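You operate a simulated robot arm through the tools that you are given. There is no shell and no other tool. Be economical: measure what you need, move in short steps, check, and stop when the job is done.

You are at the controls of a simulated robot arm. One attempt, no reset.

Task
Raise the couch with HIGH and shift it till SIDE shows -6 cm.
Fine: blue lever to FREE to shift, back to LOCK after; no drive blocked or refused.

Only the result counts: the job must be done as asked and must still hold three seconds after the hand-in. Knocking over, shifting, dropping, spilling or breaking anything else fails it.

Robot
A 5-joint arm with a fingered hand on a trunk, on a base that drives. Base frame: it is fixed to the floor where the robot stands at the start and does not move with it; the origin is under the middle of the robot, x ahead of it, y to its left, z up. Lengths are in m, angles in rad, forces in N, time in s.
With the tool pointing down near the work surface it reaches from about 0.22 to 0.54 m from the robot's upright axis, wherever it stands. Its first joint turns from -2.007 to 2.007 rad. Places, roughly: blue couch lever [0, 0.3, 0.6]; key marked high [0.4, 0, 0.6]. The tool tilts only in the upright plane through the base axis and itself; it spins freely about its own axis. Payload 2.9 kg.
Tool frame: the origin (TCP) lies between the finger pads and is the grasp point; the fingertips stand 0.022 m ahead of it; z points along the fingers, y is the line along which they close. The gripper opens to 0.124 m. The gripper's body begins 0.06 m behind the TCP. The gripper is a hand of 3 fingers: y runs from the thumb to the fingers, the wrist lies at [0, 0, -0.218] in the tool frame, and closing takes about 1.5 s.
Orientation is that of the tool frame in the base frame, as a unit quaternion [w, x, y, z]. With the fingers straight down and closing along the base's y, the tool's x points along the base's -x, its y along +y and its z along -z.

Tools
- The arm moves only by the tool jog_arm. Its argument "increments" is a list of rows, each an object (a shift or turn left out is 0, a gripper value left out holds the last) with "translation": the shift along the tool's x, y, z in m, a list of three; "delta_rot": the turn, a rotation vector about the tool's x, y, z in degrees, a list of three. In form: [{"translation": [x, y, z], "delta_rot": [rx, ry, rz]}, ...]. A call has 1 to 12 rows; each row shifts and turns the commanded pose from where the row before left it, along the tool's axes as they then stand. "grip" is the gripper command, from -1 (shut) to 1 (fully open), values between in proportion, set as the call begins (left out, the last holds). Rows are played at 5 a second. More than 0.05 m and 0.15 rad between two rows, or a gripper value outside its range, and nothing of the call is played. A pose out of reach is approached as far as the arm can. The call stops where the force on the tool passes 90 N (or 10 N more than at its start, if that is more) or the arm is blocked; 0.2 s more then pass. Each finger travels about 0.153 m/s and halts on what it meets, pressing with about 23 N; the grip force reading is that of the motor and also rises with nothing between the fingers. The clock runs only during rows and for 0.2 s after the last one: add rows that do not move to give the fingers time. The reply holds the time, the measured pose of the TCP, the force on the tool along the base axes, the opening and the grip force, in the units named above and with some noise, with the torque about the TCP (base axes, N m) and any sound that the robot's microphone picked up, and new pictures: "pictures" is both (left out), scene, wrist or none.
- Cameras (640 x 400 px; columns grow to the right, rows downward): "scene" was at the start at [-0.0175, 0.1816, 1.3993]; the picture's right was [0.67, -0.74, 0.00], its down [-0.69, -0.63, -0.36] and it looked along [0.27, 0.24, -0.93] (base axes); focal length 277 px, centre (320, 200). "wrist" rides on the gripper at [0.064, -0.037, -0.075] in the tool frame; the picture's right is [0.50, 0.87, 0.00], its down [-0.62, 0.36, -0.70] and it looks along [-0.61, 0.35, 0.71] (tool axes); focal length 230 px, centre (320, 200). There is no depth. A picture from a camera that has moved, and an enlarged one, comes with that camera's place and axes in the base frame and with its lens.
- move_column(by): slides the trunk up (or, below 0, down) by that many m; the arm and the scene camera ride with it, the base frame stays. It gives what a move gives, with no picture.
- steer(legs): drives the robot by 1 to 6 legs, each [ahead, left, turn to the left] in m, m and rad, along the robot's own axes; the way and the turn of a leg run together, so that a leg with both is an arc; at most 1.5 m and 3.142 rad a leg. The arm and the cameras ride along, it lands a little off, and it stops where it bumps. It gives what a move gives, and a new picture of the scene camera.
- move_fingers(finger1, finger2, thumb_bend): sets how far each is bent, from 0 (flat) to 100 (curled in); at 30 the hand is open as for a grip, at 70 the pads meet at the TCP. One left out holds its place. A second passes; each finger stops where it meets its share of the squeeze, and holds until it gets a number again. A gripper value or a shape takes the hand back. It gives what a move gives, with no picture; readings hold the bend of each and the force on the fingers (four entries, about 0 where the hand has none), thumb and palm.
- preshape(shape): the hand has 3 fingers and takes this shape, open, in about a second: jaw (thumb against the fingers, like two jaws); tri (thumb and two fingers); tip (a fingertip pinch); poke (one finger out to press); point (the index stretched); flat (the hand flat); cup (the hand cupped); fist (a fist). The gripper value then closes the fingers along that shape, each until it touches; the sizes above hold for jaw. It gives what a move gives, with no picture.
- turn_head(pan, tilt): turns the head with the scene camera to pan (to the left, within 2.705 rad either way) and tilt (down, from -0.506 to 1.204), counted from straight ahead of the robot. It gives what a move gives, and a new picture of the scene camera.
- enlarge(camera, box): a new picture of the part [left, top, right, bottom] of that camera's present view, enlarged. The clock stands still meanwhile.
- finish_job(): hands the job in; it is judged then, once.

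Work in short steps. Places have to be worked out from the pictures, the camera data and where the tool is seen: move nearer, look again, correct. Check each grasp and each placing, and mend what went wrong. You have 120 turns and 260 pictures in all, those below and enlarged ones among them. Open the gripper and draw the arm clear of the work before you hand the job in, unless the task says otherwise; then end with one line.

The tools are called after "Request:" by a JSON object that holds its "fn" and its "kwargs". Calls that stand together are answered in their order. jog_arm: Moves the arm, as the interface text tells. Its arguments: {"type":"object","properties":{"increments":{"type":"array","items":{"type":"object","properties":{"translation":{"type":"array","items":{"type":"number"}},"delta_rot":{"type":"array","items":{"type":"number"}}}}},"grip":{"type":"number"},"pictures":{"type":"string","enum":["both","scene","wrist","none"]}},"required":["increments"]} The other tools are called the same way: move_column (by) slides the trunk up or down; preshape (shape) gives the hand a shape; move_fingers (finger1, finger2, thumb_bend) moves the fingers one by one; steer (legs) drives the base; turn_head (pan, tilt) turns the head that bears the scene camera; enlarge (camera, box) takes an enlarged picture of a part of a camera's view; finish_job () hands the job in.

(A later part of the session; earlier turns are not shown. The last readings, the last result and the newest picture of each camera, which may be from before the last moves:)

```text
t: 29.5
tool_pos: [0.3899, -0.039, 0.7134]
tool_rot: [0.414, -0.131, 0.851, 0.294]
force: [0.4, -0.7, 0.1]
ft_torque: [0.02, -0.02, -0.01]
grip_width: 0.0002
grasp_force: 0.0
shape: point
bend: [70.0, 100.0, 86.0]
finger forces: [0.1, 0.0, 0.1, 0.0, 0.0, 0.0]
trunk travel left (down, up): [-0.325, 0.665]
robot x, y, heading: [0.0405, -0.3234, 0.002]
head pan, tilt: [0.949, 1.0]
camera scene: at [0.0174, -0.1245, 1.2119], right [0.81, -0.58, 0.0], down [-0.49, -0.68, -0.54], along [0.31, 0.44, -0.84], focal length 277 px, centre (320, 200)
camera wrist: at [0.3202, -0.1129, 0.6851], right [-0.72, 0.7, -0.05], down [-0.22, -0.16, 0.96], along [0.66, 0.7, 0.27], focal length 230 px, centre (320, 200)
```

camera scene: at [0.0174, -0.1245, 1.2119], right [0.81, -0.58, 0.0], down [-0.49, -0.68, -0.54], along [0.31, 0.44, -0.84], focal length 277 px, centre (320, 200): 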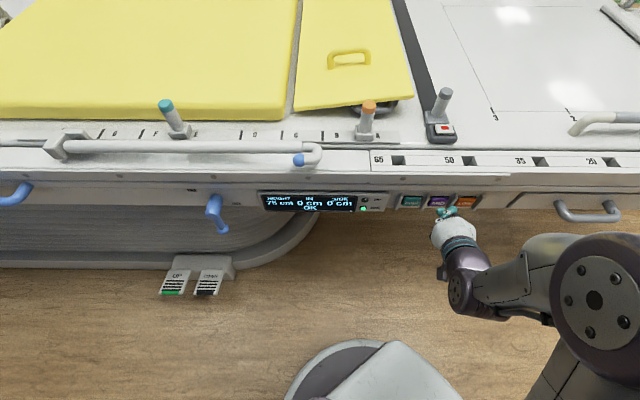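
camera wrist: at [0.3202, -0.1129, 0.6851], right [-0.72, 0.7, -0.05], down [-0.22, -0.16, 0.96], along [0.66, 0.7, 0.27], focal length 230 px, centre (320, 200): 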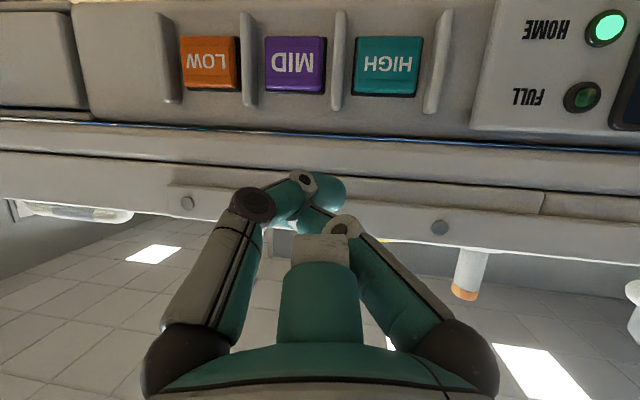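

The HIGH key is confirmed at (0.410, 0.043, 0.638); the arm is at its inner limit, so I shift the base 3.3 cm left along the couch and lower the trunk the rest.

Request:
{"fn": "steer", "kwargs": {"legs": [[-0.0266, 0.02, 0]]}}

Request:
{"fn": "move_column", "kwargs": {"by": -0.064}}

Request:
{"fn": "jog_arm", "kwargs": {"increments": [{"translation": [0, 0, 0]}], "pictures": "wrist"}}

```text
t: 30.4
tool_pos: [0.3625, -0.0194, 0.7125]
tool_rot: [0.414, -0.132, 0.851, 0.294]
force: [0.1, -0.2, -0.2]
ft_torque: [-0.01, 0.02, -0.02]
grip_width: 0.0
grasp_force: 0.1
shape: point
bend: [70.0, 100.0, 86.0]
finger forces: [0.0, 0.0, 0.0, 0.0, 0.0, 0.1]
trunk travel left (down, up): [-0.325, 0.665]
robot x, y, heading: [0.0102, -0.3038, -0.004]
head pan, tilt: [0.949, 1.0]
camera scene: at [-0.0094, -0.1045, 1.2119], right [0.81, -0.58, 0.0], down [-0.49, -0.68, -0.54], along [0.31, 0.44, -0.84], focal length 277 px, centre (320, 200)
```

scene: 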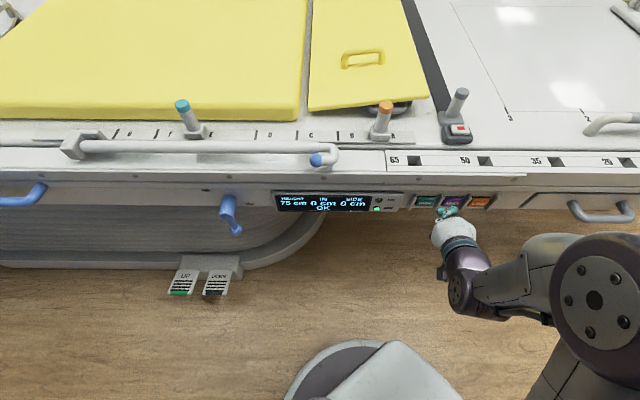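

```text
t: 31.4
tool_pos: [0.3631, -0.0193, 0.65]
tool_rot: [0.415, -0.132, 0.851, 0.294]
force: [-0.4, -0.1, -0.6]
ft_torque: [-0.02, 0.01, -0.01]
grip_width: 0.0
grasp_force: 0.0
shape: point
bend: [70.0, 100.0, 86.0]
finger forces: [0.1, 0.1, 0.0, 0.0, 0.0, 0.1]
trunk travel left (down, up): [-0.261, 0.729]
robot x, y, heading: [0.0098, -0.3039, -0.001]
head pan, tilt: [0.949, 1.0]
```

```text
t: 31.8
tool_pos: [0.363, -0.0195, 0.648]
tool_rot: [0.414, -0.132, 0.851, 0.294]
force: [-0.9, -0.3, -0.3]
ft_torque: [-0.01, -0.02, 0.01]
grip_width: 0.0001
grasp_force: 0.1
shape: point
bend: [70.0, 100.0, 86.0]
finger forces: [0.0, 0.1, 0.0, 0.0, 0.0, 0.0]
trunk travel left (down, up): [-0.261, 0.729]
robot x, y, heading: [0.0112, -0.3061, 0.003]
head pan, tilt: [0.949, 1.0]
camera wrist: at [0.2936, -0.0931, 0.6211], right [-0.72, 0.7, -0.05], down [-0.22, -0.16, 0.96], along [0.66, 0.7, 0.27], focal length 230 px, centre (320, 200)
```

wrist: 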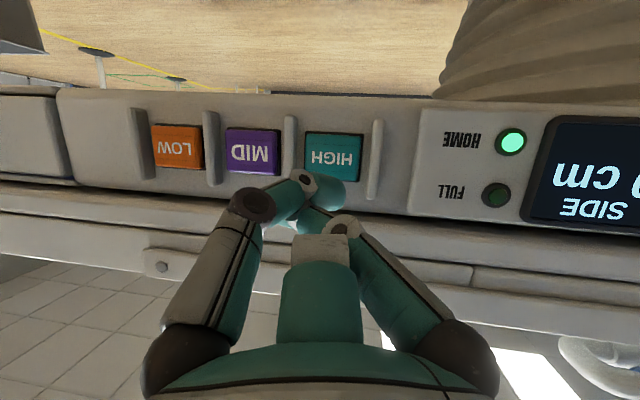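

The finger tip now sits in front of HIGH, about 6 cm off. I advance square to the fascia in small steps.

Request:
{"fn": "jog_arm", "kwargs": {"increments": [{"translation": [-0.0036, 0.0035, 0.0087]}, {"translation": [-0.0036, 0.0035, 0.0087]}, {"translation": [-0.0036, 0.0035, 0.0087]}], "pictures": "wrist"}}

```text
t: 32.6
tool_pos: [0.383, 0.0031, 0.6499]
tool_rot: [0.413, -0.133, 0.851, 0.297]
force: [0.1, -0.8, 0.8]
ft_torque: [0.0, -0.03, 0.0]
grip_width: 0.0
grasp_force: 0.0
shape: point
bend: [70.0, 100.0, 86.0]
finger forces: [0.0, 0.1, 0.0, 0.0, 0.1, 0.0]
trunk travel left (down, up): [-0.261, 0.729]
robot x, y, heading: [0.0128, -0.3055, -0.002]
head pan, tilt: [0.949, 1.0]
camera wrist: at [0.3131, -0.0702, 0.6209], right [-0.72, 0.69, -0.05], down [-0.22, -0.16, 0.96], along [0.66, 0.7, 0.27], focal length 230 px, centre (320, 200)
```

wrist: 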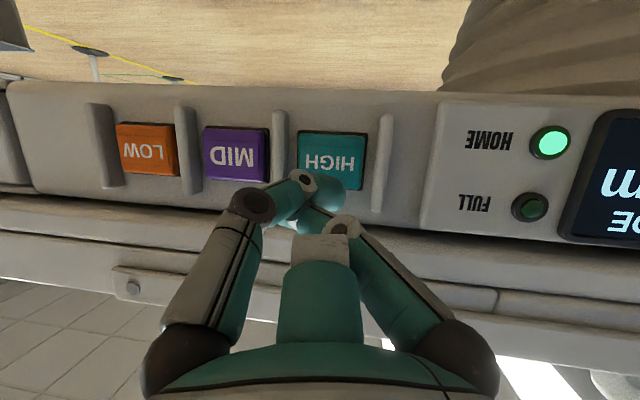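

Request:
{"fn": "jog_arm", "kwargs": {"increments": [{"translation": [0.0051, 0.0018, 0.0014]}, {"translation": [-0.0018, 0.0018, 0.0043]}, {"translation": [-0.0018, 0.0018, 0.0043]}, {"translation": [-0.0018, 0.0018, 0.0043]}], "pictures": "wrist"}}

```text
t: 33.6
tool_pos: [0.3913, 0.015, 0.6466]
tool_rot: [0.412, -0.133, 0.851, 0.297]
force: [-0.6, -0.2, -0.3]
ft_torque: [-0.02, 0.03, -0.01]
grip_width: 0.0
grasp_force: 0.1
shape: point
bend: [70.0, 100.0, 86.0]
finger forces: [0.1, 0.0, 0.0, 0.1, 0.0, 0.0]
out of reach, approached as far as the arm can: row 1
trunk travel left (down, up): [-0.261, 0.729]
robot x, y, heading: [0.0113, -0.3052, 0.002]
head pan, tilt: [0.949, 1.0]
camera wrist: at [0.3225, -0.0598, 0.6171], right [-0.72, 0.69, -0.05], down [-0.22, -0.16, 0.96], along [0.66, 0.7, 0.27], focal length 230 px, centre (320, 200)
```

wrist: 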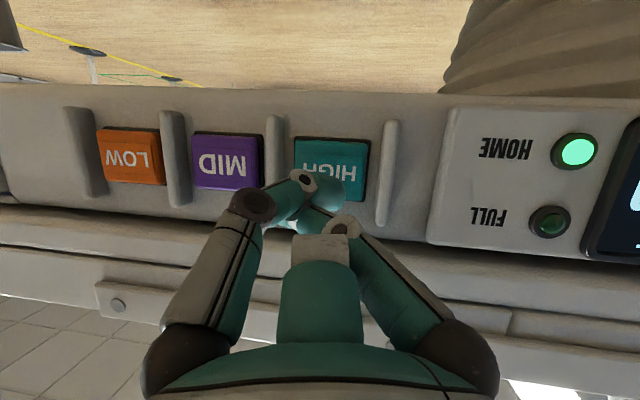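

Request:
{"fn": "jog_arm", "kwargs": {"increments": [{"translation": [-0.0014, 0.0014, 0.0035]}, {"translation": [-0.0014, 0.0014, 0.0035]}], "pictures": "wrist"}}

```text
t: 34.2
tool_pos: [0.3974, 0.0199, 0.6448]
tool_rot: [0.412, -0.132, 0.851, 0.296]
force: [-0.4, -1.5, 0.4]
ft_torque: [0.01, 0.02, 0.05]
grip_width: 0.0001
grasp_force: 0.0
shape: point
bend: [70.0, 100.0, 86.0]
finger forces: [0.1, 0.0, 0.1, 0.1, 0.1, 0.0]
out of reach, approached as far as the arm can: row 2
trunk travel left (down, up): [-0.261, 0.729]
robot x, y, heading: [0.0118, -0.3071, -0.002]
head pan, tilt: [0.949, 1.0]
camera wrist: at [0.3285, -0.0543, 0.6171], right [-0.72, 0.69, -0.05], down [-0.22, -0.16, 0.96], along [0.66, 0.7, 0.27], focal length 230 px, centre (320, 200)
```

wrist: 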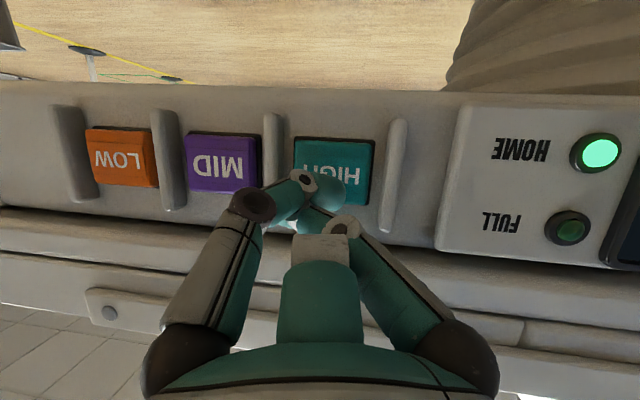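

Request:
{"fn": "jog_arm", "kwargs": {"increments": [{"translation": [-0.0004, 0.0029, 0.003]}, {"translation": [-0.0014, 0.0014, 0.0035]}], "pictures": "wrist"}}

```text
t: 34.8
tool_pos: [0.4022, 0.0253, 0.6447]
tool_rot: [0.412, -0.133, 0.851, 0.296]
force: [-1.5, -0.8, -0.2]
ft_torque: [-0.03, 0.01, -0.03]
grip_width: 0.0
grasp_force: 0.0
shape: point
bend: [70.0, 100.0, 86.0]
finger forces: [1.5, 0.0, 0.0, 0.0, 0.0, 0.1]
out of reach, approached as far as the arm can: row 2
trunk travel left (down, up): [-0.261, 0.729]
robot x, y, heading: [0.0104, -0.3054, 0.004]
head pan, tilt: [0.949, 1.0]
camera wrist: at [0.3339, -0.0489, 0.6168], right [-0.72, 0.69, -0.05], down [-0.22, -0.16, 0.96], along [0.66, 0.7, 0.27], focal length 230 px, centre (320, 200)
```

wrist: 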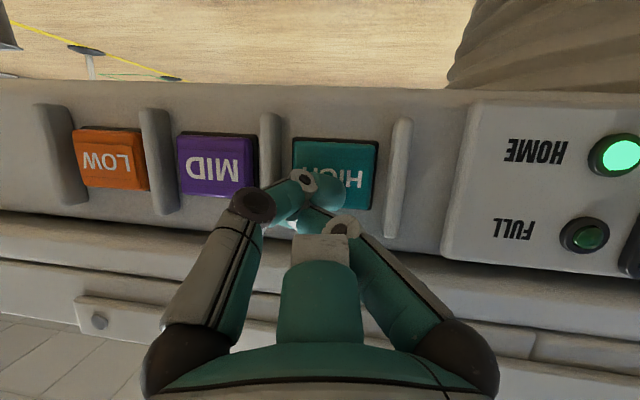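

Contact felt (1.5 N on finger 1). I push 6 mm further and withdraw at once.

Request:
{"fn": "jog_arm", "kwargs": {"increments": [{"translation": [-0.0014, 0.0014, 0.0035]}, {"translation": [-0.0014, 0.0014, 0.0035]}], "pictures": "none"}}

Request:
{"fn": "jog_arm", "kwargs": {"increments": [{"translation": [0, 0, 0]}]}}

```text
t: 35.4
tool_pos: [0.4065, 0.0297, 0.6441]
tool_rot: [0.412, -0.133, 0.852, 0.296]
force: [-15.7, -5.5, -2.7]
ft_torque: [-0.02, -0.07, -0.07]
grip_width: 0.0
grasp_force: 0.0
shape: point
bend: [70.0, 100.0, 86.0]
finger forces: [10.1, 0.1, 0.0, 0.0, 15.3, 0.0]
trunk travel left (down, up): [-0.261, 0.729]
robot x, y, heading: [0.0092, -0.3051, 0.004]
head pan, tilt: [0.949, 1.0]
heard: click
```

```text
t: 35.8
tool_pos: [0.407, 0.0299, 0.6446]
tool_rot: [0.414, -0.134, 0.85, 0.296]
force: [-17.1, -5.9, -4.6]
ft_torque: [-0.04, -0.09, 0.02]
grip_width: 0.0
grasp_force: 0.0
shape: point
bend: [70.0, 100.0, 86.0]
finger forces: [10.6, 0.1, 0.0, 0.0, 17.2, 0.0]
trunk travel left (down, up): [-0.261, 0.729]
robot x, y, heading: [0.0078, -0.3073, -0.0]
head pan, tilt: [0.949, 1.0]
camera scene: at [-0.0111, -0.1053, 1.1479], right [0.81, -0.58, 0.0], down [-0.49, -0.68, -0.54], along [0.32, 0.44, -0.84], focal length 277 px, centre (320, 200)
camera wrist: at [0.3382, -0.044, 0.6171], right [-0.72, 0.69, -0.05], down [-0.22, -0.16, 0.96], along [0.66, 0.7, 0.27], focal length 230 px, centre (320, 200)
```

scene: 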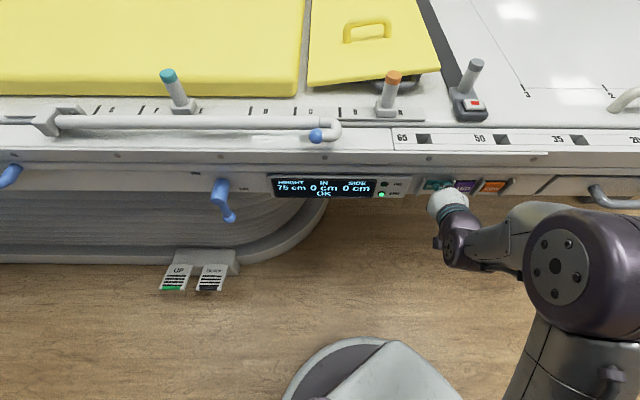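
wrist: 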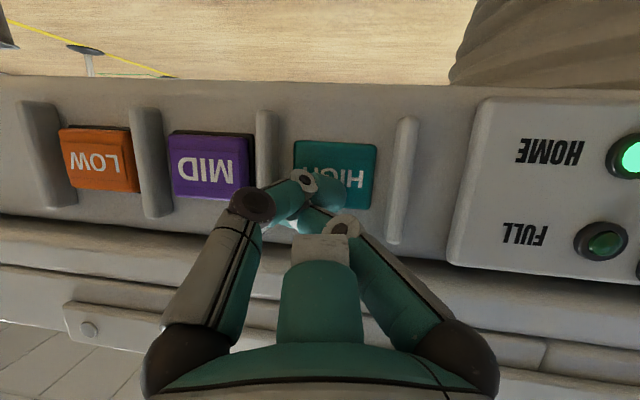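

Click heard. I withdraw and watch the display.

Request:
{"fn": "jog_arm", "kwargs": {"increments": [{"translation": [0.0043, -0.0042, -0.0104]}, {"translation": [0.0043, -0.0042, -0.0104]}, {"translation": [0.0043, -0.0042, -0.0104]}, {"translation": [0.0043, -0.0042, -0.0104]}, {"translation": [0, 0, 0]}]}}

Request:
{"fn": "enlarge", "kwargs": {"camera": "scene", "box": [180, 140, 440, 260]}}

```text
t: 37.0
tool_pos: [0.378, -0.0076, 0.644]
tool_rot: [0.415, -0.131, 0.851, 0.293]
force: [0.0, 0.6, -0.3]
ft_torque: [0.0, 0.01, -0.02]
grip_width: 0.0
grasp_force: 0.0
shape: point
bend: [70.0, 100.0, 86.0]
finger forces: [0.0, 0.0, 0.0, 0.0, 0.0, 0.0]
trunk travel left (down, up): [-0.261, 0.729]
robot x, y, heading: [0.0069, -0.305, 0.002]
head pan, tilt: [0.949, 1.0]
camera scene: at [-0.0091, -0.1048, 1.1479], right [0.81, -0.58, 0.0], down [-0.49, -0.68, -0.54], along [0.31, 0.44, -0.84], focal length 277 px, centre (320, 200)
camera wrist: at [0.3088, -0.0804, 0.6168], right [-0.71, 0.7, -0.05], down [-0.22, -0.16, 0.96], along [0.66, 0.7, 0.27], focal length 230 px, centre (320, 200)
```

scene: 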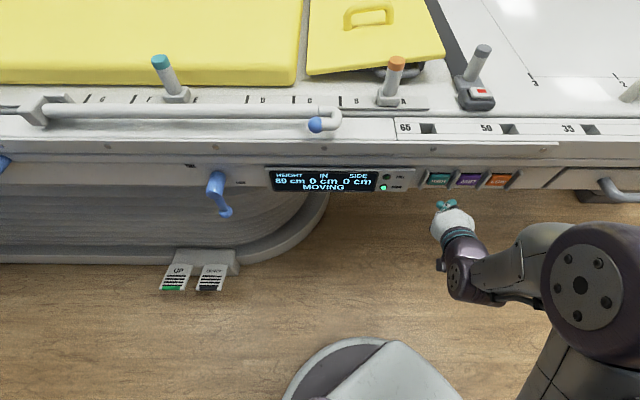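
wrist: 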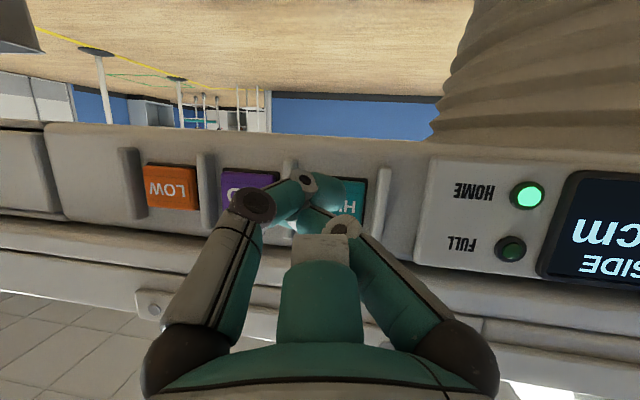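

```text
2.46 times, centred on (310, 200) of scene
camera zoom: at [-0.0091, -0.1048, 1.1479], right [0.81, -0.58, 0.0], down [-0.49, -0.68, -0.54], along [0.31, 0.44, -0.84], focal length 683 px, centre (345, 200)
```

zoom: 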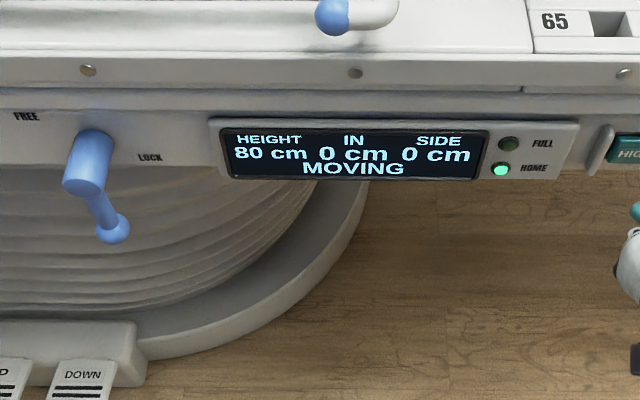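

The couch is rising. I wait and watch.

Request:
{"fn": "jog_arm", "kwargs": {"increments": [{"translation": [0, 0, 0]}, {"translation": [0, 0, 0]}, {"translation": [0, 0, 0]}, {"translation": [0, 0, 0]}, {"translation": [0, 0, 0]}, {"translation": [0, 0, 0]}, {"translation": [0, 0, 0]}, {"translation": [0, 0, 0]}, {"translation": [0, 0, 0]}, {"translation": [0, 0, 0]}, {"translation": [0, 0, 0]}, {"translation": [0, 0, 0]}], "pictures": "scene"}}

Request:
{"fn": "jog_arm", "kwargs": {"increments": [{"translation": [0, 0, 0]}, {"translation": [0, 0, 0]}, {"translation": [0, 0, 0]}, {"translation": [0, 0, 0]}, {"translation": [0, 0, 0]}, {"translation": [0, 0, 0]}, {"translation": [0, 0, 0]}, {"translation": [0, 0, 0]}, {"translation": [0, 0, 0]}, {"translation": [0, 0, 0]}, {"translation": [0, 0, 0]}, {"translation": [0, 0, 0]}], "pictures": "scene"}}

```text
t: 39.6
tool_pos: [0.3781, -0.0065, 0.6451]
tool_rot: [0.415, -0.131, 0.851, 0.293]
force: [-0.5, 0.4, -0.3]
ft_torque: [0.03, -0.01, 0.01]
grip_width: 0.0
grasp_force: 0.1
shape: point
bend: [70.0, 100.0, 86.0]
finger forces: [0.0, 0.1, 0.0, 0.1, 0.1, 0.0]
trunk travel left (down, up): [-0.261, 0.729]
robot x, y, heading: [0.0095, -0.3062, 0.0]
head pan, tilt: [0.949, 1.0]
camera scene: at [-0.0091, -0.1047, 1.1479], right [0.81, -0.58, 0.0], down [-0.49, -0.68, -0.54], along [0.31, 0.44, -0.84], focal length 277 px, centre (320, 200)
```

scene: 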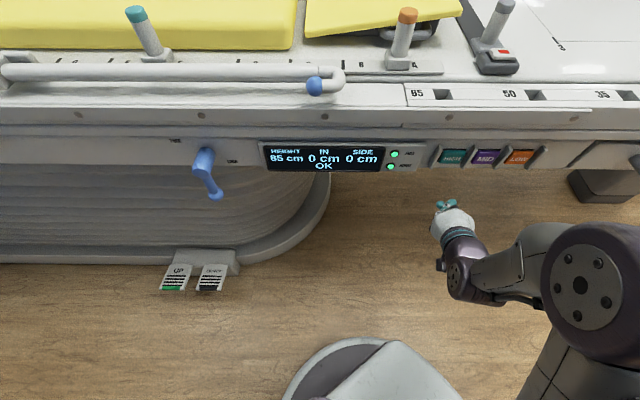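

```text
t: 42.2
tool_pos: [0.3782, -0.0067, 0.6452]
tool_rot: [0.415, -0.13, 0.851, 0.293]
force: [-0.4, 0.3, -0.4]
ft_torque: [0.0, 0.0, -0.02]
grip_width: 0.0
grasp_force: 0.0
shape: point
bend: [70.0, 100.0, 86.0]
finger forces: [0.0, 0.0, 0.0, 0.1, 0.0, 0.0]
trunk travel left (down, up): [-0.261, 0.729]
robot x, y, heading: [0.0084, -0.3028, -0.002]
head pan, tilt: [0.949, 1.0]
camera scene: at [-0.0091, -0.1047, 1.1479], right [0.81, -0.58, 0.0], down [-0.49, -0.68, -0.54], along [0.31, 0.44, -0.84], focal length 277 px, centre (320, 200)
```

scene: 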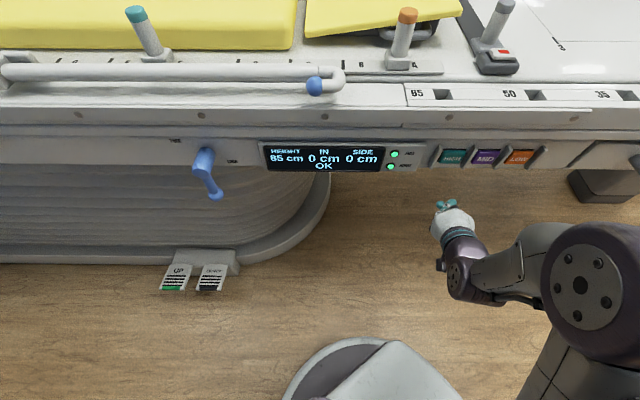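

Height is 85 cm, FULL lit, OK. Now I study the lever closely from here.

Request:
{"fn": "enlarge", "kwargs": {"camera": "scene", "box": [150, 120, 270, 220]}}

```text
4.00 times, centred on (210, 170) of scene
camera zoom: at [-0.0091, -0.1047, 1.1479], right [0.81, -0.58, 0.0], down [-0.49, -0.68, -0.54], along [0.31, 0.44, -0.84], focal length 1109 px, centre (760, 320)
```

zoom: 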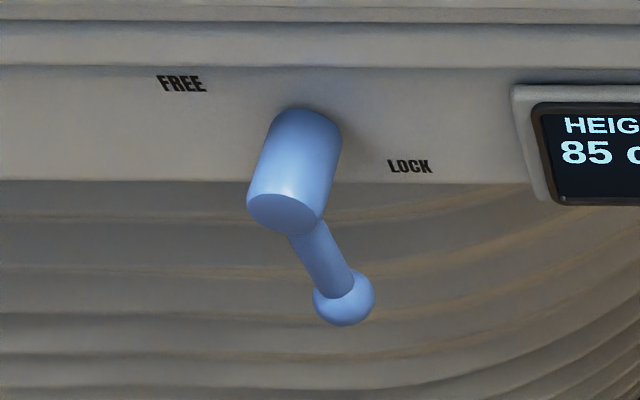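

The handle hangs straight down (LOCK); FREE is up-left, so it should swing to the left about its hub (hub ≈(0,0.285,0.745)). I back off 0.1 m and drive 0.44 m left along the couch.

Request:
{"fn": "steer", "kwargs": {"legs": [[-0.06, -0.08, 0], [-0.352, 0.264, 0]]}}

Request:
{"fn": "move_column", "kwargs": {"by": 0.05}}

Request:
{"fn": "jog_arm", "kwargs": {"increments": [{"delta_rot": [-3.3, -6.7, 0]}, {"delta_rot": [-3.3, -6.7, 0]}]}}

```text
t: 45.6
tool_pos: [-0.0352, 0.1795, 0.6448]
tool_rot: [0.414, -0.132, 0.851, 0.294]
force: [0.2, -0.3, 0.0]
ft_torque: [-0.02, 0.03, -0.03]
grip_width: 0.0002
grasp_force: 0.1
shape: point
bend: [70.0, 100.0, 86.0]
finger forces: [0.0, 0.0, 0.0, 0.0, 0.0, 0.0]
trunk travel left (down, up): [-0.261, 0.729]
robot x, y, heading: [-0.4005, -0.1206, 0.002]
head pan, tilt: [0.949, 1.0]
camera scene: at [-0.4216, 0.0802, 1.1479], right [0.81, -0.58, 0.0], down [-0.49, -0.69, -0.54], along [0.31, 0.44, -0.84], focal length 277 px, centre (320, 200)
```

scene: 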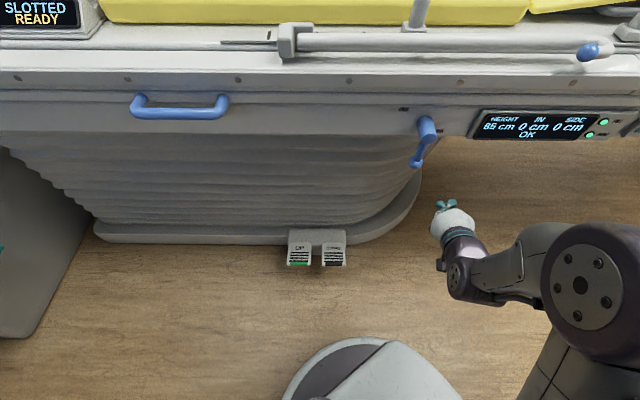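

```text
t: 46.5
tool_pos: [-0.035, 0.1794, 0.6936]
tool_rot: [0.414, -0.131, 0.852, 0.293]
force: [-0.6, -0.2, 1.2]
ft_torque: [0.0, 0.0, 0.02]
grip_width: 0.0
grasp_force: 0.0
shape: point
bend: [70.0, 100.0, 86.0]
finger forces: [0.0, 0.1, 0.0, 0.0, 0.1, 0.0]
trunk travel left (down, up): [-0.311, 0.679]
robot x, y, heading: [-0.4057, -0.1211, 0.004]
head pan, tilt: [0.949, 1.0]
```

```text
t: 47.1
tool_pos: [-0.0323, 0.18, 0.695]
tool_rot: [0.503, -0.12, 0.779, 0.355]
force: [0.6, -0.2, 0.6]
ft_torque: [-0.02, 0.01, 0.0]
grip_width: 0.0001
grasp_force: 0.1
shape: point
bend: [70.0, 100.0, 86.0]
finger forces: [0.0, 0.1, 0.0, 0.1, 0.1, 0.1]
trunk travel left (down, up): [-0.311, 0.679]
robot x, y, heading: [-0.4037, -0.1227, -0.002]
head pan, tilt: [0.949, 1.0]
camera scene: at [-0.4214, 0.0804, 1.1979], right [0.81, -0.58, 0.0], down [-0.49, -0.69, -0.54], along [0.31, 0.44, -0.84], focal length 277 px, centre (320, 200)
camera wrist: at [-0.094, 0.1144, 0.641], right [-0.7, 0.71, -0.06], down [-0.4, -0.32, 0.86], along [0.59, 0.63, 0.51], focal length 230 px, centre (320, 200)
```

scene: 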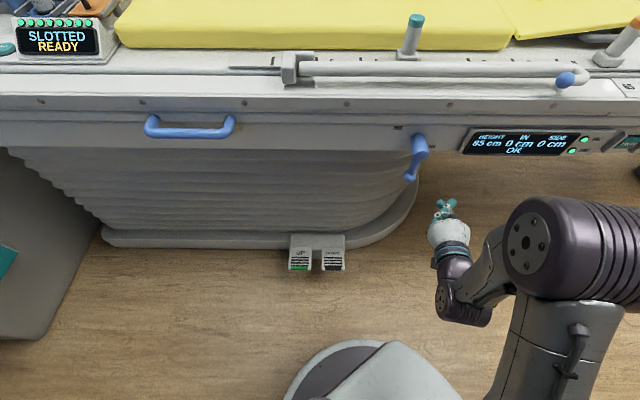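
wrist: 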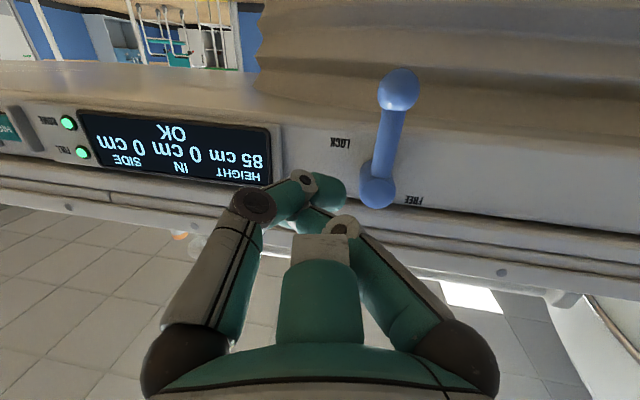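

The lever is well seen: ball at (0,0.29,0.655), hub axis z≈0.735. I extend the finger 0.1 m to pass just right of the handle.

Request:
{"fn": "jog_arm", "kwargs": {"increments": [{"translation": [-0.0036, 0.0062, 0.024]}, {"translation": [-0.0036, 0.0062, 0.024]}, {"translation": [-0.0036, 0.0062, 0.024]}, {"translation": [-0.0036, 0.0062, 0.024]}]}}

```text
t: 48.1
tool_pos: [0.0349, 0.2512, 0.6954]
tool_rot: [0.501, -0.122, 0.778, 0.357]
force: [0.2, -0.7, -0.7]
ft_torque: [0.01, 0.01, 0.03]
grip_width: 0.0
grasp_force: 0.1
shape: point
bend: [70.0, 100.0, 86.0]
finger forces: [0.0, 0.0, 0.0, 0.1, 0.0, 0.1]
out of reach, approached as far as the arm can: row 2, 3, 4
trunk travel left (down, up): [-0.311, 0.679]
robot x, y, heading: [-0.4024, -0.1247, 0.003]
head pan, tilt: [0.949, 1.0]
camera scene: at [-0.4215, 0.0803, 1.1979], right [0.81, -0.58, 0.0], down [-0.49, -0.69, -0.54], along [0.31, 0.44, -0.84], focal length 277 px, centre (320, 200)
camera wrist: at [-0.0268, 0.1846, 0.6413], right [-0.71, 0.7, -0.06], down [-0.39, -0.33, 0.86], along [0.58, 0.63, 0.51], focal length 230 px, centre (320, 200)
```

scene: 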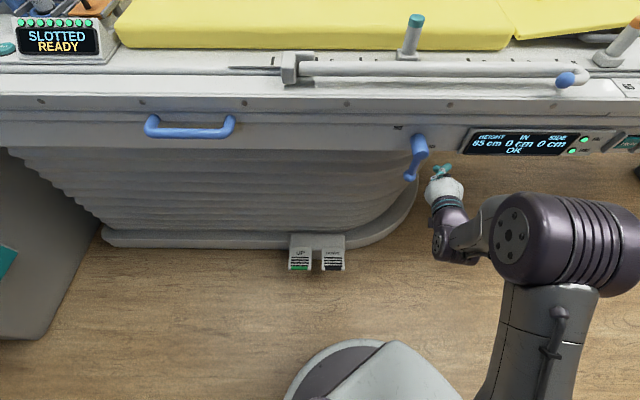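
wrist: 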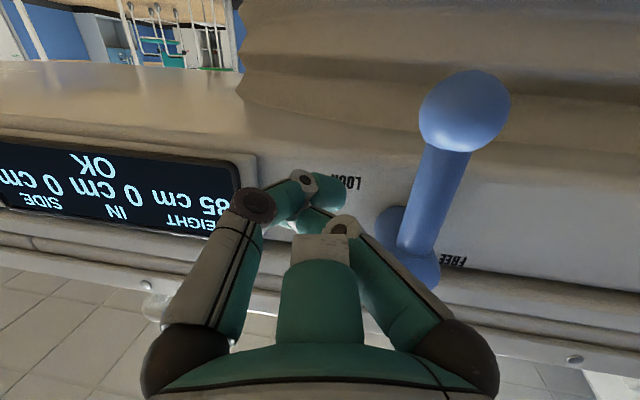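

The finger lies right of the handle at its depth. I sweep left by turning the first joint (moves and spin together), in small steps.

Request:
{"fn": "jog_arm", "kwargs": {"increments": [{"translation": [0.0064, 0.0129, 0.0002], "delta_rot": [-1.25, 0.62, -0.35]}, {"translation": [0.0064, 0.0129, 0.0002], "delta_rot": [-1.25, 0.62, -0.35]}, {"translation": [0.0064, 0.0129, 0.0002], "delta_rot": [-1.25, 0.62, -0.35]}]}}

```text
t: 49.0
tool_pos: [0.0068, 0.2788, 0.6939]
tool_rot: [0.487, -0.152, 0.774, 0.376]
force: [1.8, -3.6, -1.2]
ft_torque: [-0.02, -0.02, -0.05]
grip_width: 0.0002
grasp_force: 0.1
shape: point
bend: [70.0, 100.0, 86.0]
finger forces: [0.1, 0.0, 0.1, 0.1, 0.1, 0.1]
out of reach, approached as far as the arm can: row 3
trunk travel left (down, up): [-0.311, 0.679]
robot x, y, heading: [-0.4012, -0.1229, 0.003]
head pan, tilt: [0.949, 1.0]
camera scene: at [-0.421, 0.0799, 1.1979], right [0.81, -0.58, 0.0], down [-0.49, -0.69, -0.54], along [0.31, 0.44, -0.84], focal length 277 px, centre (320, 200)
camera wrist: at [-0.0495, 0.2078, 0.6415], right [-0.76, 0.65, -0.06], down [-0.37, -0.35, 0.86], along [0.54, 0.68, 0.51], focal length 230 px, centre (320, 200)
```

scene: 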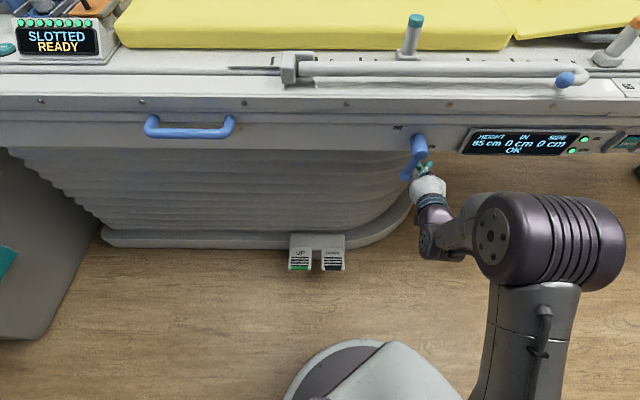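
wrist: 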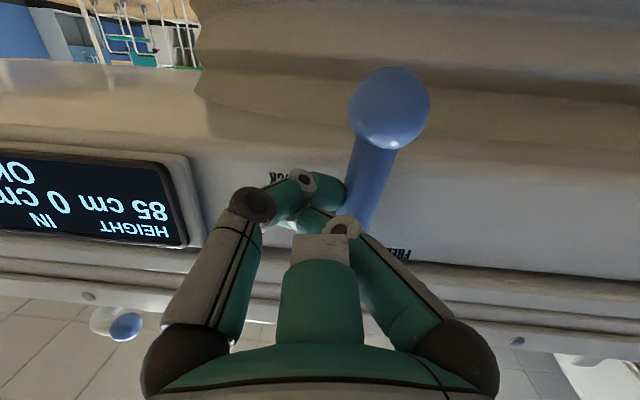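

Light contact with the handle. I push it left along its arc, first half.

Request:
{"fn": "jog_arm", "kwargs": {"increments": [{"translation": [0.011, 0.009, 0.0016], "delta_rot": [-1.11, 0.557, -0.313]}, {"translation": [0.011, 0.009, 0.0016], "delta_rot": [-1.11, 0.557, -0.313]}, {"translation": [0.0008, 0.0146, -0.0014], "delta_rot": [-1.16, 0.58, -0.325]}]}}

```text
t: 49.8
tool_pos: [-0.0216, 0.3047, 0.6875]
tool_rot: [0.473, -0.18, 0.767, 0.394]
force: [0.3, -0.8, 0.0]
ft_torque: [0.02, 0.02, -0.04]
grip_width: 0.0
grasp_force: 0.1
shape: point
bend: [70.0, 100.0, 86.0]
finger forces: [0.0, 0.0, 0.0, 0.0, 0.1, 0.0]
out of reach, approached as far as the arm can: row 3
trunk travel left (down, up): [-0.311, 0.679]
robot x, y, heading: [-0.4008, -0.1211, 0.006]
head pan, tilt: [0.949, 1.0]
camera scene: at [-0.4214, 0.0802, 1.1979], right [0.81, -0.58, 0.0], down [-0.49, -0.69, -0.54], along [0.31, 0.44, -0.84], focal length 277 px, centre (320, 200)
camera wrist: at [-0.0721, 0.2289, 0.6349], right [-0.8, 0.59, -0.06], down [-0.34, -0.38, 0.86], along [0.49, 0.71, 0.51], focal length 230 px, centre (320, 200)
```

scene: 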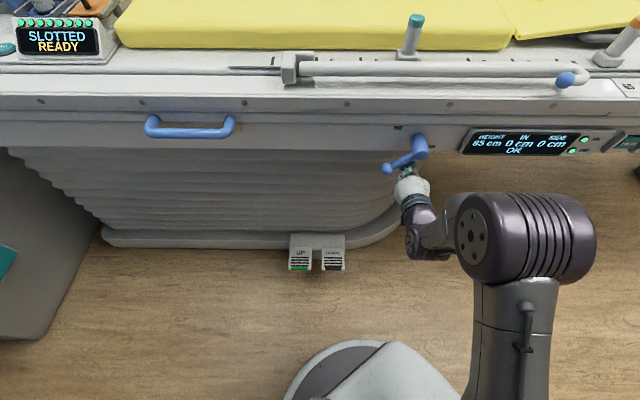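
wrist: 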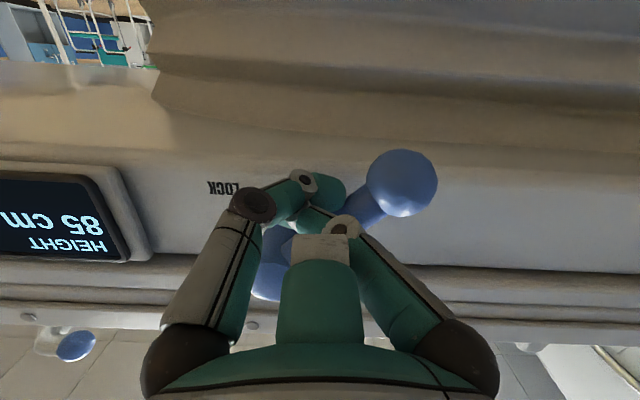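

Handle swung about 60°. Continue up-left.

Request:
{"fn": "jog_arm", "kwargs": {"increments": [{"translation": [0.0033, 0.0114, -0.0009], "delta_rot": [-0.943, 0.472, -0.265]}, {"translation": [-0.0016, 0.0131, -0.0017], "delta_rot": [-0.943, 0.472, -0.265]}, {"translation": [-0.0016, 0.0131, -0.0017], "delta_rot": [-0.943, 0.472, -0.265]}]}}

```text
t: 50.5
tool_pos: [-0.0437, 0.3218, 0.7052]
tool_rot: [0.463, -0.201, 0.762, 0.406]
force: [0.5, -0.1, -0.7]
ft_torque: [0.01, 0.01, -0.01]
grip_width: 0.0001
grasp_force: 0.0
shape: point
bend: [70.0, 100.0, 86.0]
finger forces: [1.9, 0.0, 0.0, 0.1, 0.0, 0.0]
out of reach, approached as far as the arm can: row 2
trunk travel left (down, up): [-0.311, 0.679]
robot x, y, heading: [-0.407, -0.1189, 0.001]
head pan, tilt: [0.949, 1.0]
camera scene: at [-0.4213, 0.0803, 1.1979], right [0.81, -0.58, 0.0], down [-0.49, -0.69, -0.54], along [0.31, 0.44, -0.84], focal length 277 px, centre (320, 200)
camera wrist: at [-0.0912, 0.2438, 0.6524], right [-0.83, 0.55, -0.06], down [-0.32, -0.4, 0.86], along [0.45, 0.74, 0.51], focal length 230 px, centre (320, 200)
```

scene: 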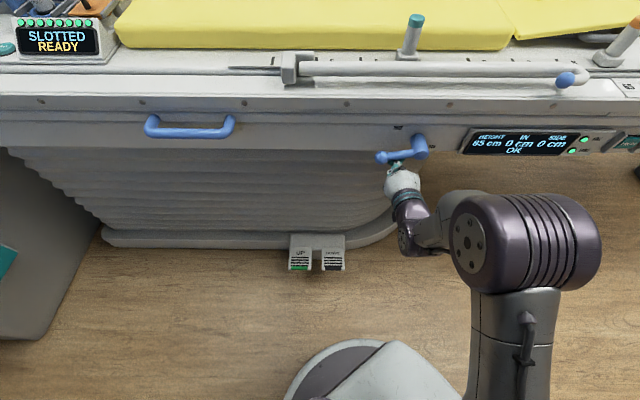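
wrist: 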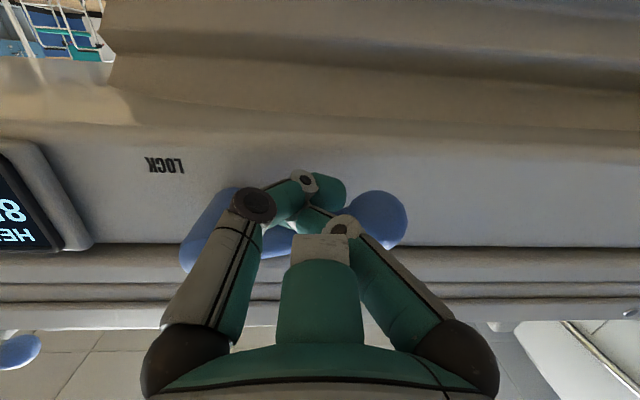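

Nearly horizontal; I push upward a bit more to the stop.

Request:
{"fn": "jog_arm", "kwargs": {"increments": [{"translation": [-0.0043, 0.0022, -0.0012]}, {"translation": [-0.0043, 0.0022, -0.0012]}]}}

Request:
{"fn": "enlarge", "kwargs": {"camera": "scene", "box": [340, 90, 640, 210]}}

```text
t: 51.1
tool_pos: [-0.0443, 0.3206, 0.7157]
tool_rot: [0.462, -0.201, 0.762, 0.406]
force: [0.3, -0.4, -3.4]
ft_torque: [0.04, 0.09, 0.0]
grip_width: 0.0
grasp_force: 0.0
shape: point
bend: [70.0, 100.0, 86.0]
finger forces: [3.5, 0.0, 0.0, 0.1, 0.1, 0.1]
trunk travel left (down, up): [-0.311, 0.679]
robot x, y, heading: [-0.4022, -0.12, 0.002]
head pan, tilt: [0.949, 1.0]
camera scene: at [-0.4213, 0.0806, 1.1978], right [0.81, -0.58, 0.0], down [-0.49, -0.69, -0.54], along [0.31, 0.44, -0.84], focal length 277 px, centre (320, 200)
camera wrist: at [-0.0914, 0.2437, 0.6621], right [-0.83, 0.55, -0.06], down [-0.32, -0.4, 0.86], along [0.45, 0.74, 0.51], focal length 230 px, centre (320, 200)
```

scene: 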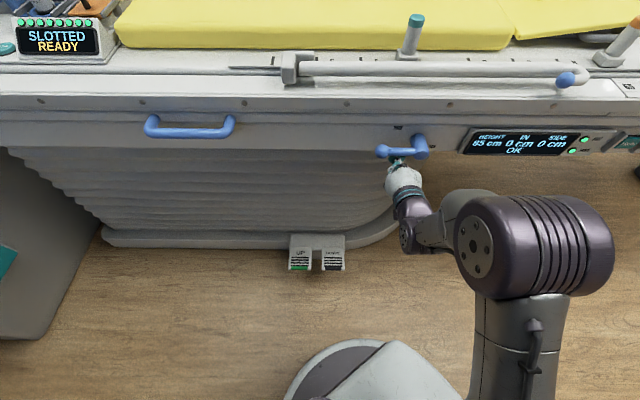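
wrist: 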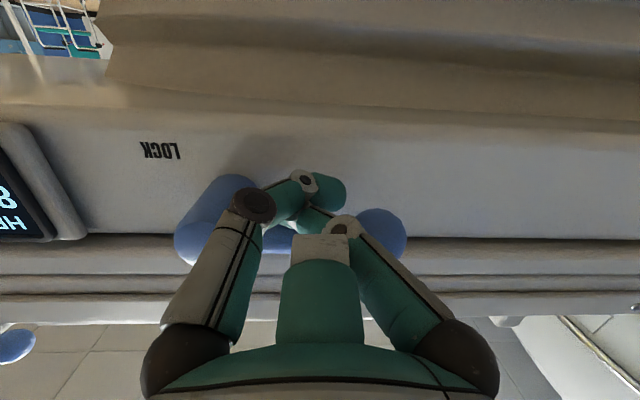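

```text
2.13 times, centred on (490, 150) of scene
camera zoom: at [-0.4213, 0.0806, 1.1978], right [0.81, -0.58, 0.0], down [-0.49, -0.69, -0.54], along [0.31, 0.44, -0.84], focal length 592 px, centre (-43, 307)
```

zoom: 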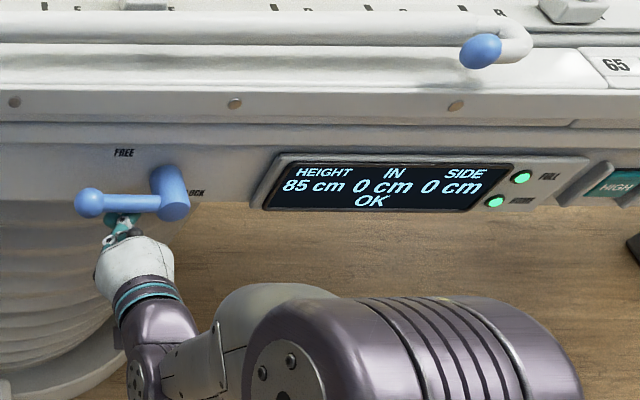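

Request:
{"fn": "jog_arm", "kwargs": {"increments": [{"translation": [-0.0043, 0.0022, -0.0012]}, {"translation": [-0.0043, 0.0022, -0.0012]}]}}

Request:
{"fn": "enlarge", "kwargs": {"camera": "scene", "box": [340, 90, 640, 210]}}

```text
t: 51.8
tool_pos: [-0.0426, 0.3221, 0.7196]
tool_rot: [0.458, -0.201, 0.766, 0.403]
force: [-1.3, -6.9, -31.1]
ft_torque: [0.17, 0.52, -0.15]
grip_width: 0.0
grasp_force: 0.1
shape: point
bend: [70.0, 100.0, 86.0]
finger forces: [30.9, 0.0, 0.0, 0.0, 0.1, 0.0]
trunk travel left (down, up): [-0.311, 0.679]
robot x, y, heading: [-0.4013, -0.121, 0.002]
head pan, tilt: [0.949, 1.0]
camera scene: at [-0.4187, 0.0825, 1.197], right [0.81, -0.58, 0.0], down [-0.49, -0.69, -0.54], along [0.31, 0.44, -0.84], focal length 277 px, centre (320, 200)
camera wrist: at [-0.0908, 0.2432, 0.6679], right [-0.83, 0.55, -0.06], down [-0.31, -0.39, 0.87], along [0.45, 0.74, 0.49], focal length 230 px, centre (320, 200)
```

scene: 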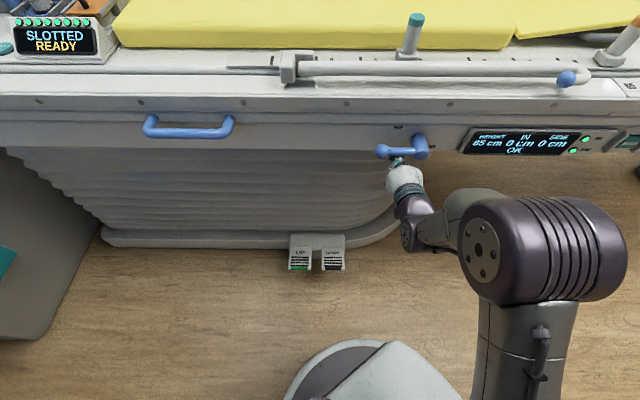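
wrist: 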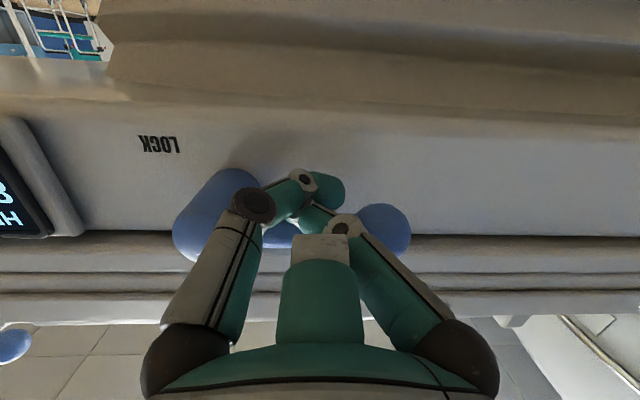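

```text
2.13 times, centred on (490, 150) of scene
camera zoom: at [-0.4187, 0.0825, 1.197], right [0.81, -0.58, 0.0], down [-0.49, -0.69, -0.54], along [0.31, 0.44, -0.84], focal length 592 px, centre (-43, 307)
```

zoom: 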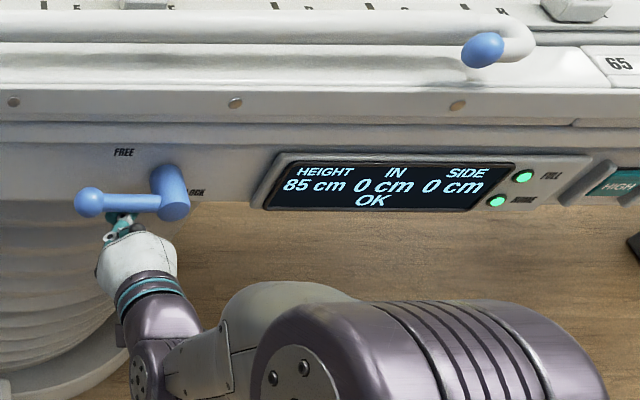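

The lever is against its stop at FREE. I lower off the handle and withdraw, then back off and drive left toward the blue pull handle, rolling the hand so it closes vertically.

Request:
{"fn": "jog_arm", "kwargs": {"increments": [{"translation": [0.0086, -0.0043, 0.0024]}, {"translation": [0.0086, -0.0043, 0.0024]}, {"translation": [0, 0, -0.03]}, {"translation": [0, 0, -0.03]}, {"translation": [0, 0, -0.02]}], "pictures": "scene"}}

Request:
{"fn": "steer", "kwargs": {"legs": [[-0.06, -0.08, 0], [-0.304, 0.228, 0]]}}

Request:
{"fn": "preshape", "kwargs": {"shape": "jaw"}}

Request:
{"fn": "jog_arm", "kwargs": {"increments": [{"delta_rot": [0, 0, 8]}, {"delta_rot": [0, 0, 8]}, {"delta_rot": [0, 0, 8]}, {"delta_rot": [0, 0, 8]}, {"delta_rot": [0, 0, 8]}, {"delta_rot": [0, 0, 8]}, {"delta_rot": [0, 0, 8]}, {"delta_rot": [0, 0, 7.4]}]}}

```text
t: 53.0
tool_pos: [-0.0879, 0.2554, 0.7251]
tool_rot: [0.462, -0.2, 0.762, 0.406]
force: [-0.2, -0.1, 0.5]
ft_torque: [0.02, -0.01, -0.01]
grip_width: 0.0
grasp_force: 0.1
shape: point
bend: [70.0, 100.0, 86.0]
finger forces: [0.1, 0.1, 0.0, 0.0, 0.0, 0.1]
trunk travel left (down, up): [-0.311, 0.679]
robot x, y, heading: [-0.402, -0.1203, 0.007]
head pan, tilt: [0.949, 1.0]
camera scene: at [-0.4216, 0.0802, 1.1979], right [0.81, -0.58, 0.0], down [-0.49, -0.69, -0.54], along [0.31, 0.44, -0.84], focal length 277 px, centre (320, 200)
```

scene: 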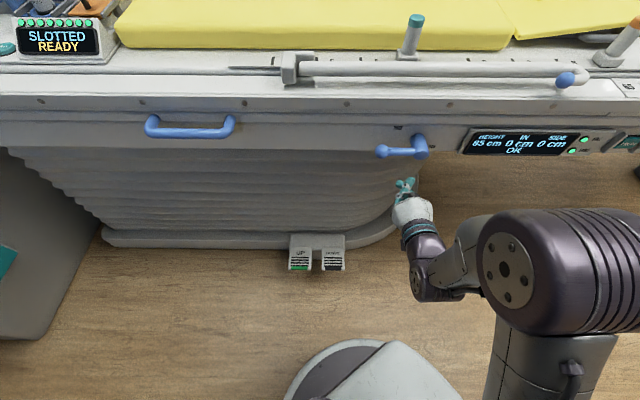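

```text
t: 56.1
tool_pos: [-0.4527, 0.4021, 0.7256]
tool_rot: [0.463, -0.2, 0.762, 0.406]
force: [-0.5, 0.3, 0.6]
ft_torque: [0.01, 0.01, -0.01]
grip_width: 0.0003
grasp_force: 0.1
shape: point
bend: [70.0, 100.0, 86.0]
finger forces: [0.0, 0.0, 0.0, 0.0, 0.0, 0.0]
trunk travel left (down, up): [-0.311, 0.679]
robot x, y, heading: [-0.7667, 0.0287, 0.001]
head pan, tilt: [0.949, 1.0]
camera scene: at [-0.7861, 0.2272, 1.1979], right [0.81, -0.58, 0.0], down [-0.49, -0.69, -0.54], along [0.31, 0.44, -0.84], focal length 277 px, centre (320, 200)
```

scene: 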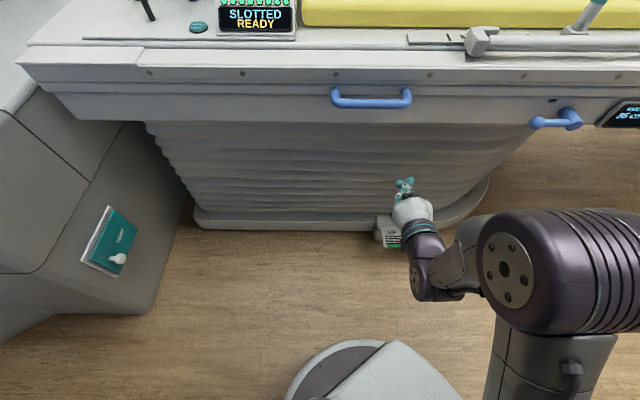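

```text
t: 57.0
tool_pos: [-0.4528, 0.4039, 0.7258]
tool_rot: [0.462, -0.2, 0.762, 0.406]
force: [-0.4, 0.3, -0.6]
ft_torque: [-0.01, -0.01, 0.0]
grip_width: 0.124
grasp_force: 0.0
shape: jaw
bend: [30.0, 30.0, 30.0]
finger forces: [0.0, 0.0, 0.1, 0.0, 0.1, 0.0]
trunk travel left (down, up): [-0.311, 0.679]
robot x, y, heading: [-0.7673, 0.0289, -0.001]
head pan, tilt: [0.949, 1.0]
```

```text
t: 58.8
tool_pos: [-0.4531, 0.4031, 0.7256]
tool_rot: [0.18, 0.233, 0.753, 0.589]
force: [0.6, -0.3, -0.4]
ft_torque: [0.01, -0.01, 0.0]
grip_width: 0.1237
grasp_force: 0.1
shape: jaw
bend: [30.0, 30.0, 30.0]
finger forces: [0.0, 0.0, 0.0, 0.1, 0.1, 0.0]
trunk travel left (down, up): [-0.311, 0.679]
robot x, y, heading: [-0.7655, 0.025, 0.002]
head pan, tilt: [0.949, 1.0]
camera scene: at [-0.786, 0.2271, 1.1979], right [0.81, -0.58, 0.0], down [-0.49, -0.69, -0.54], along [0.31, 0.44, -0.84], focal length 277 px, centre (320, 200)
camera wrist: at [-0.5513, 0.3713, 0.7081], right [-0.29, 0.45, 0.84], down [0.18, -0.84, 0.51], along [0.94, 0.3, 0.17], focal length 230 px, centre (320, 200)
```

scene: 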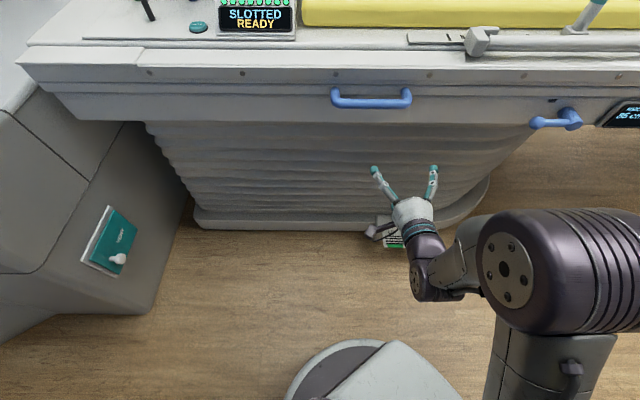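
wrist: 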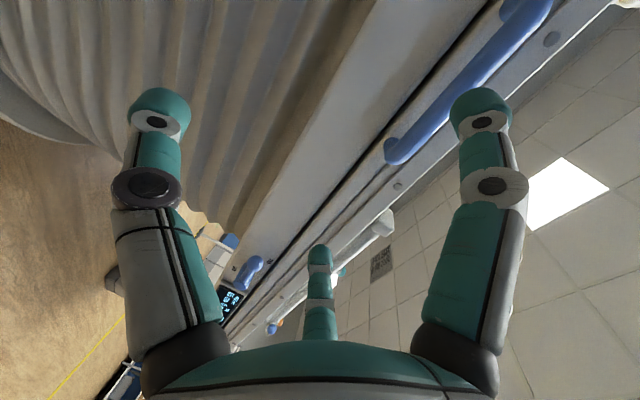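

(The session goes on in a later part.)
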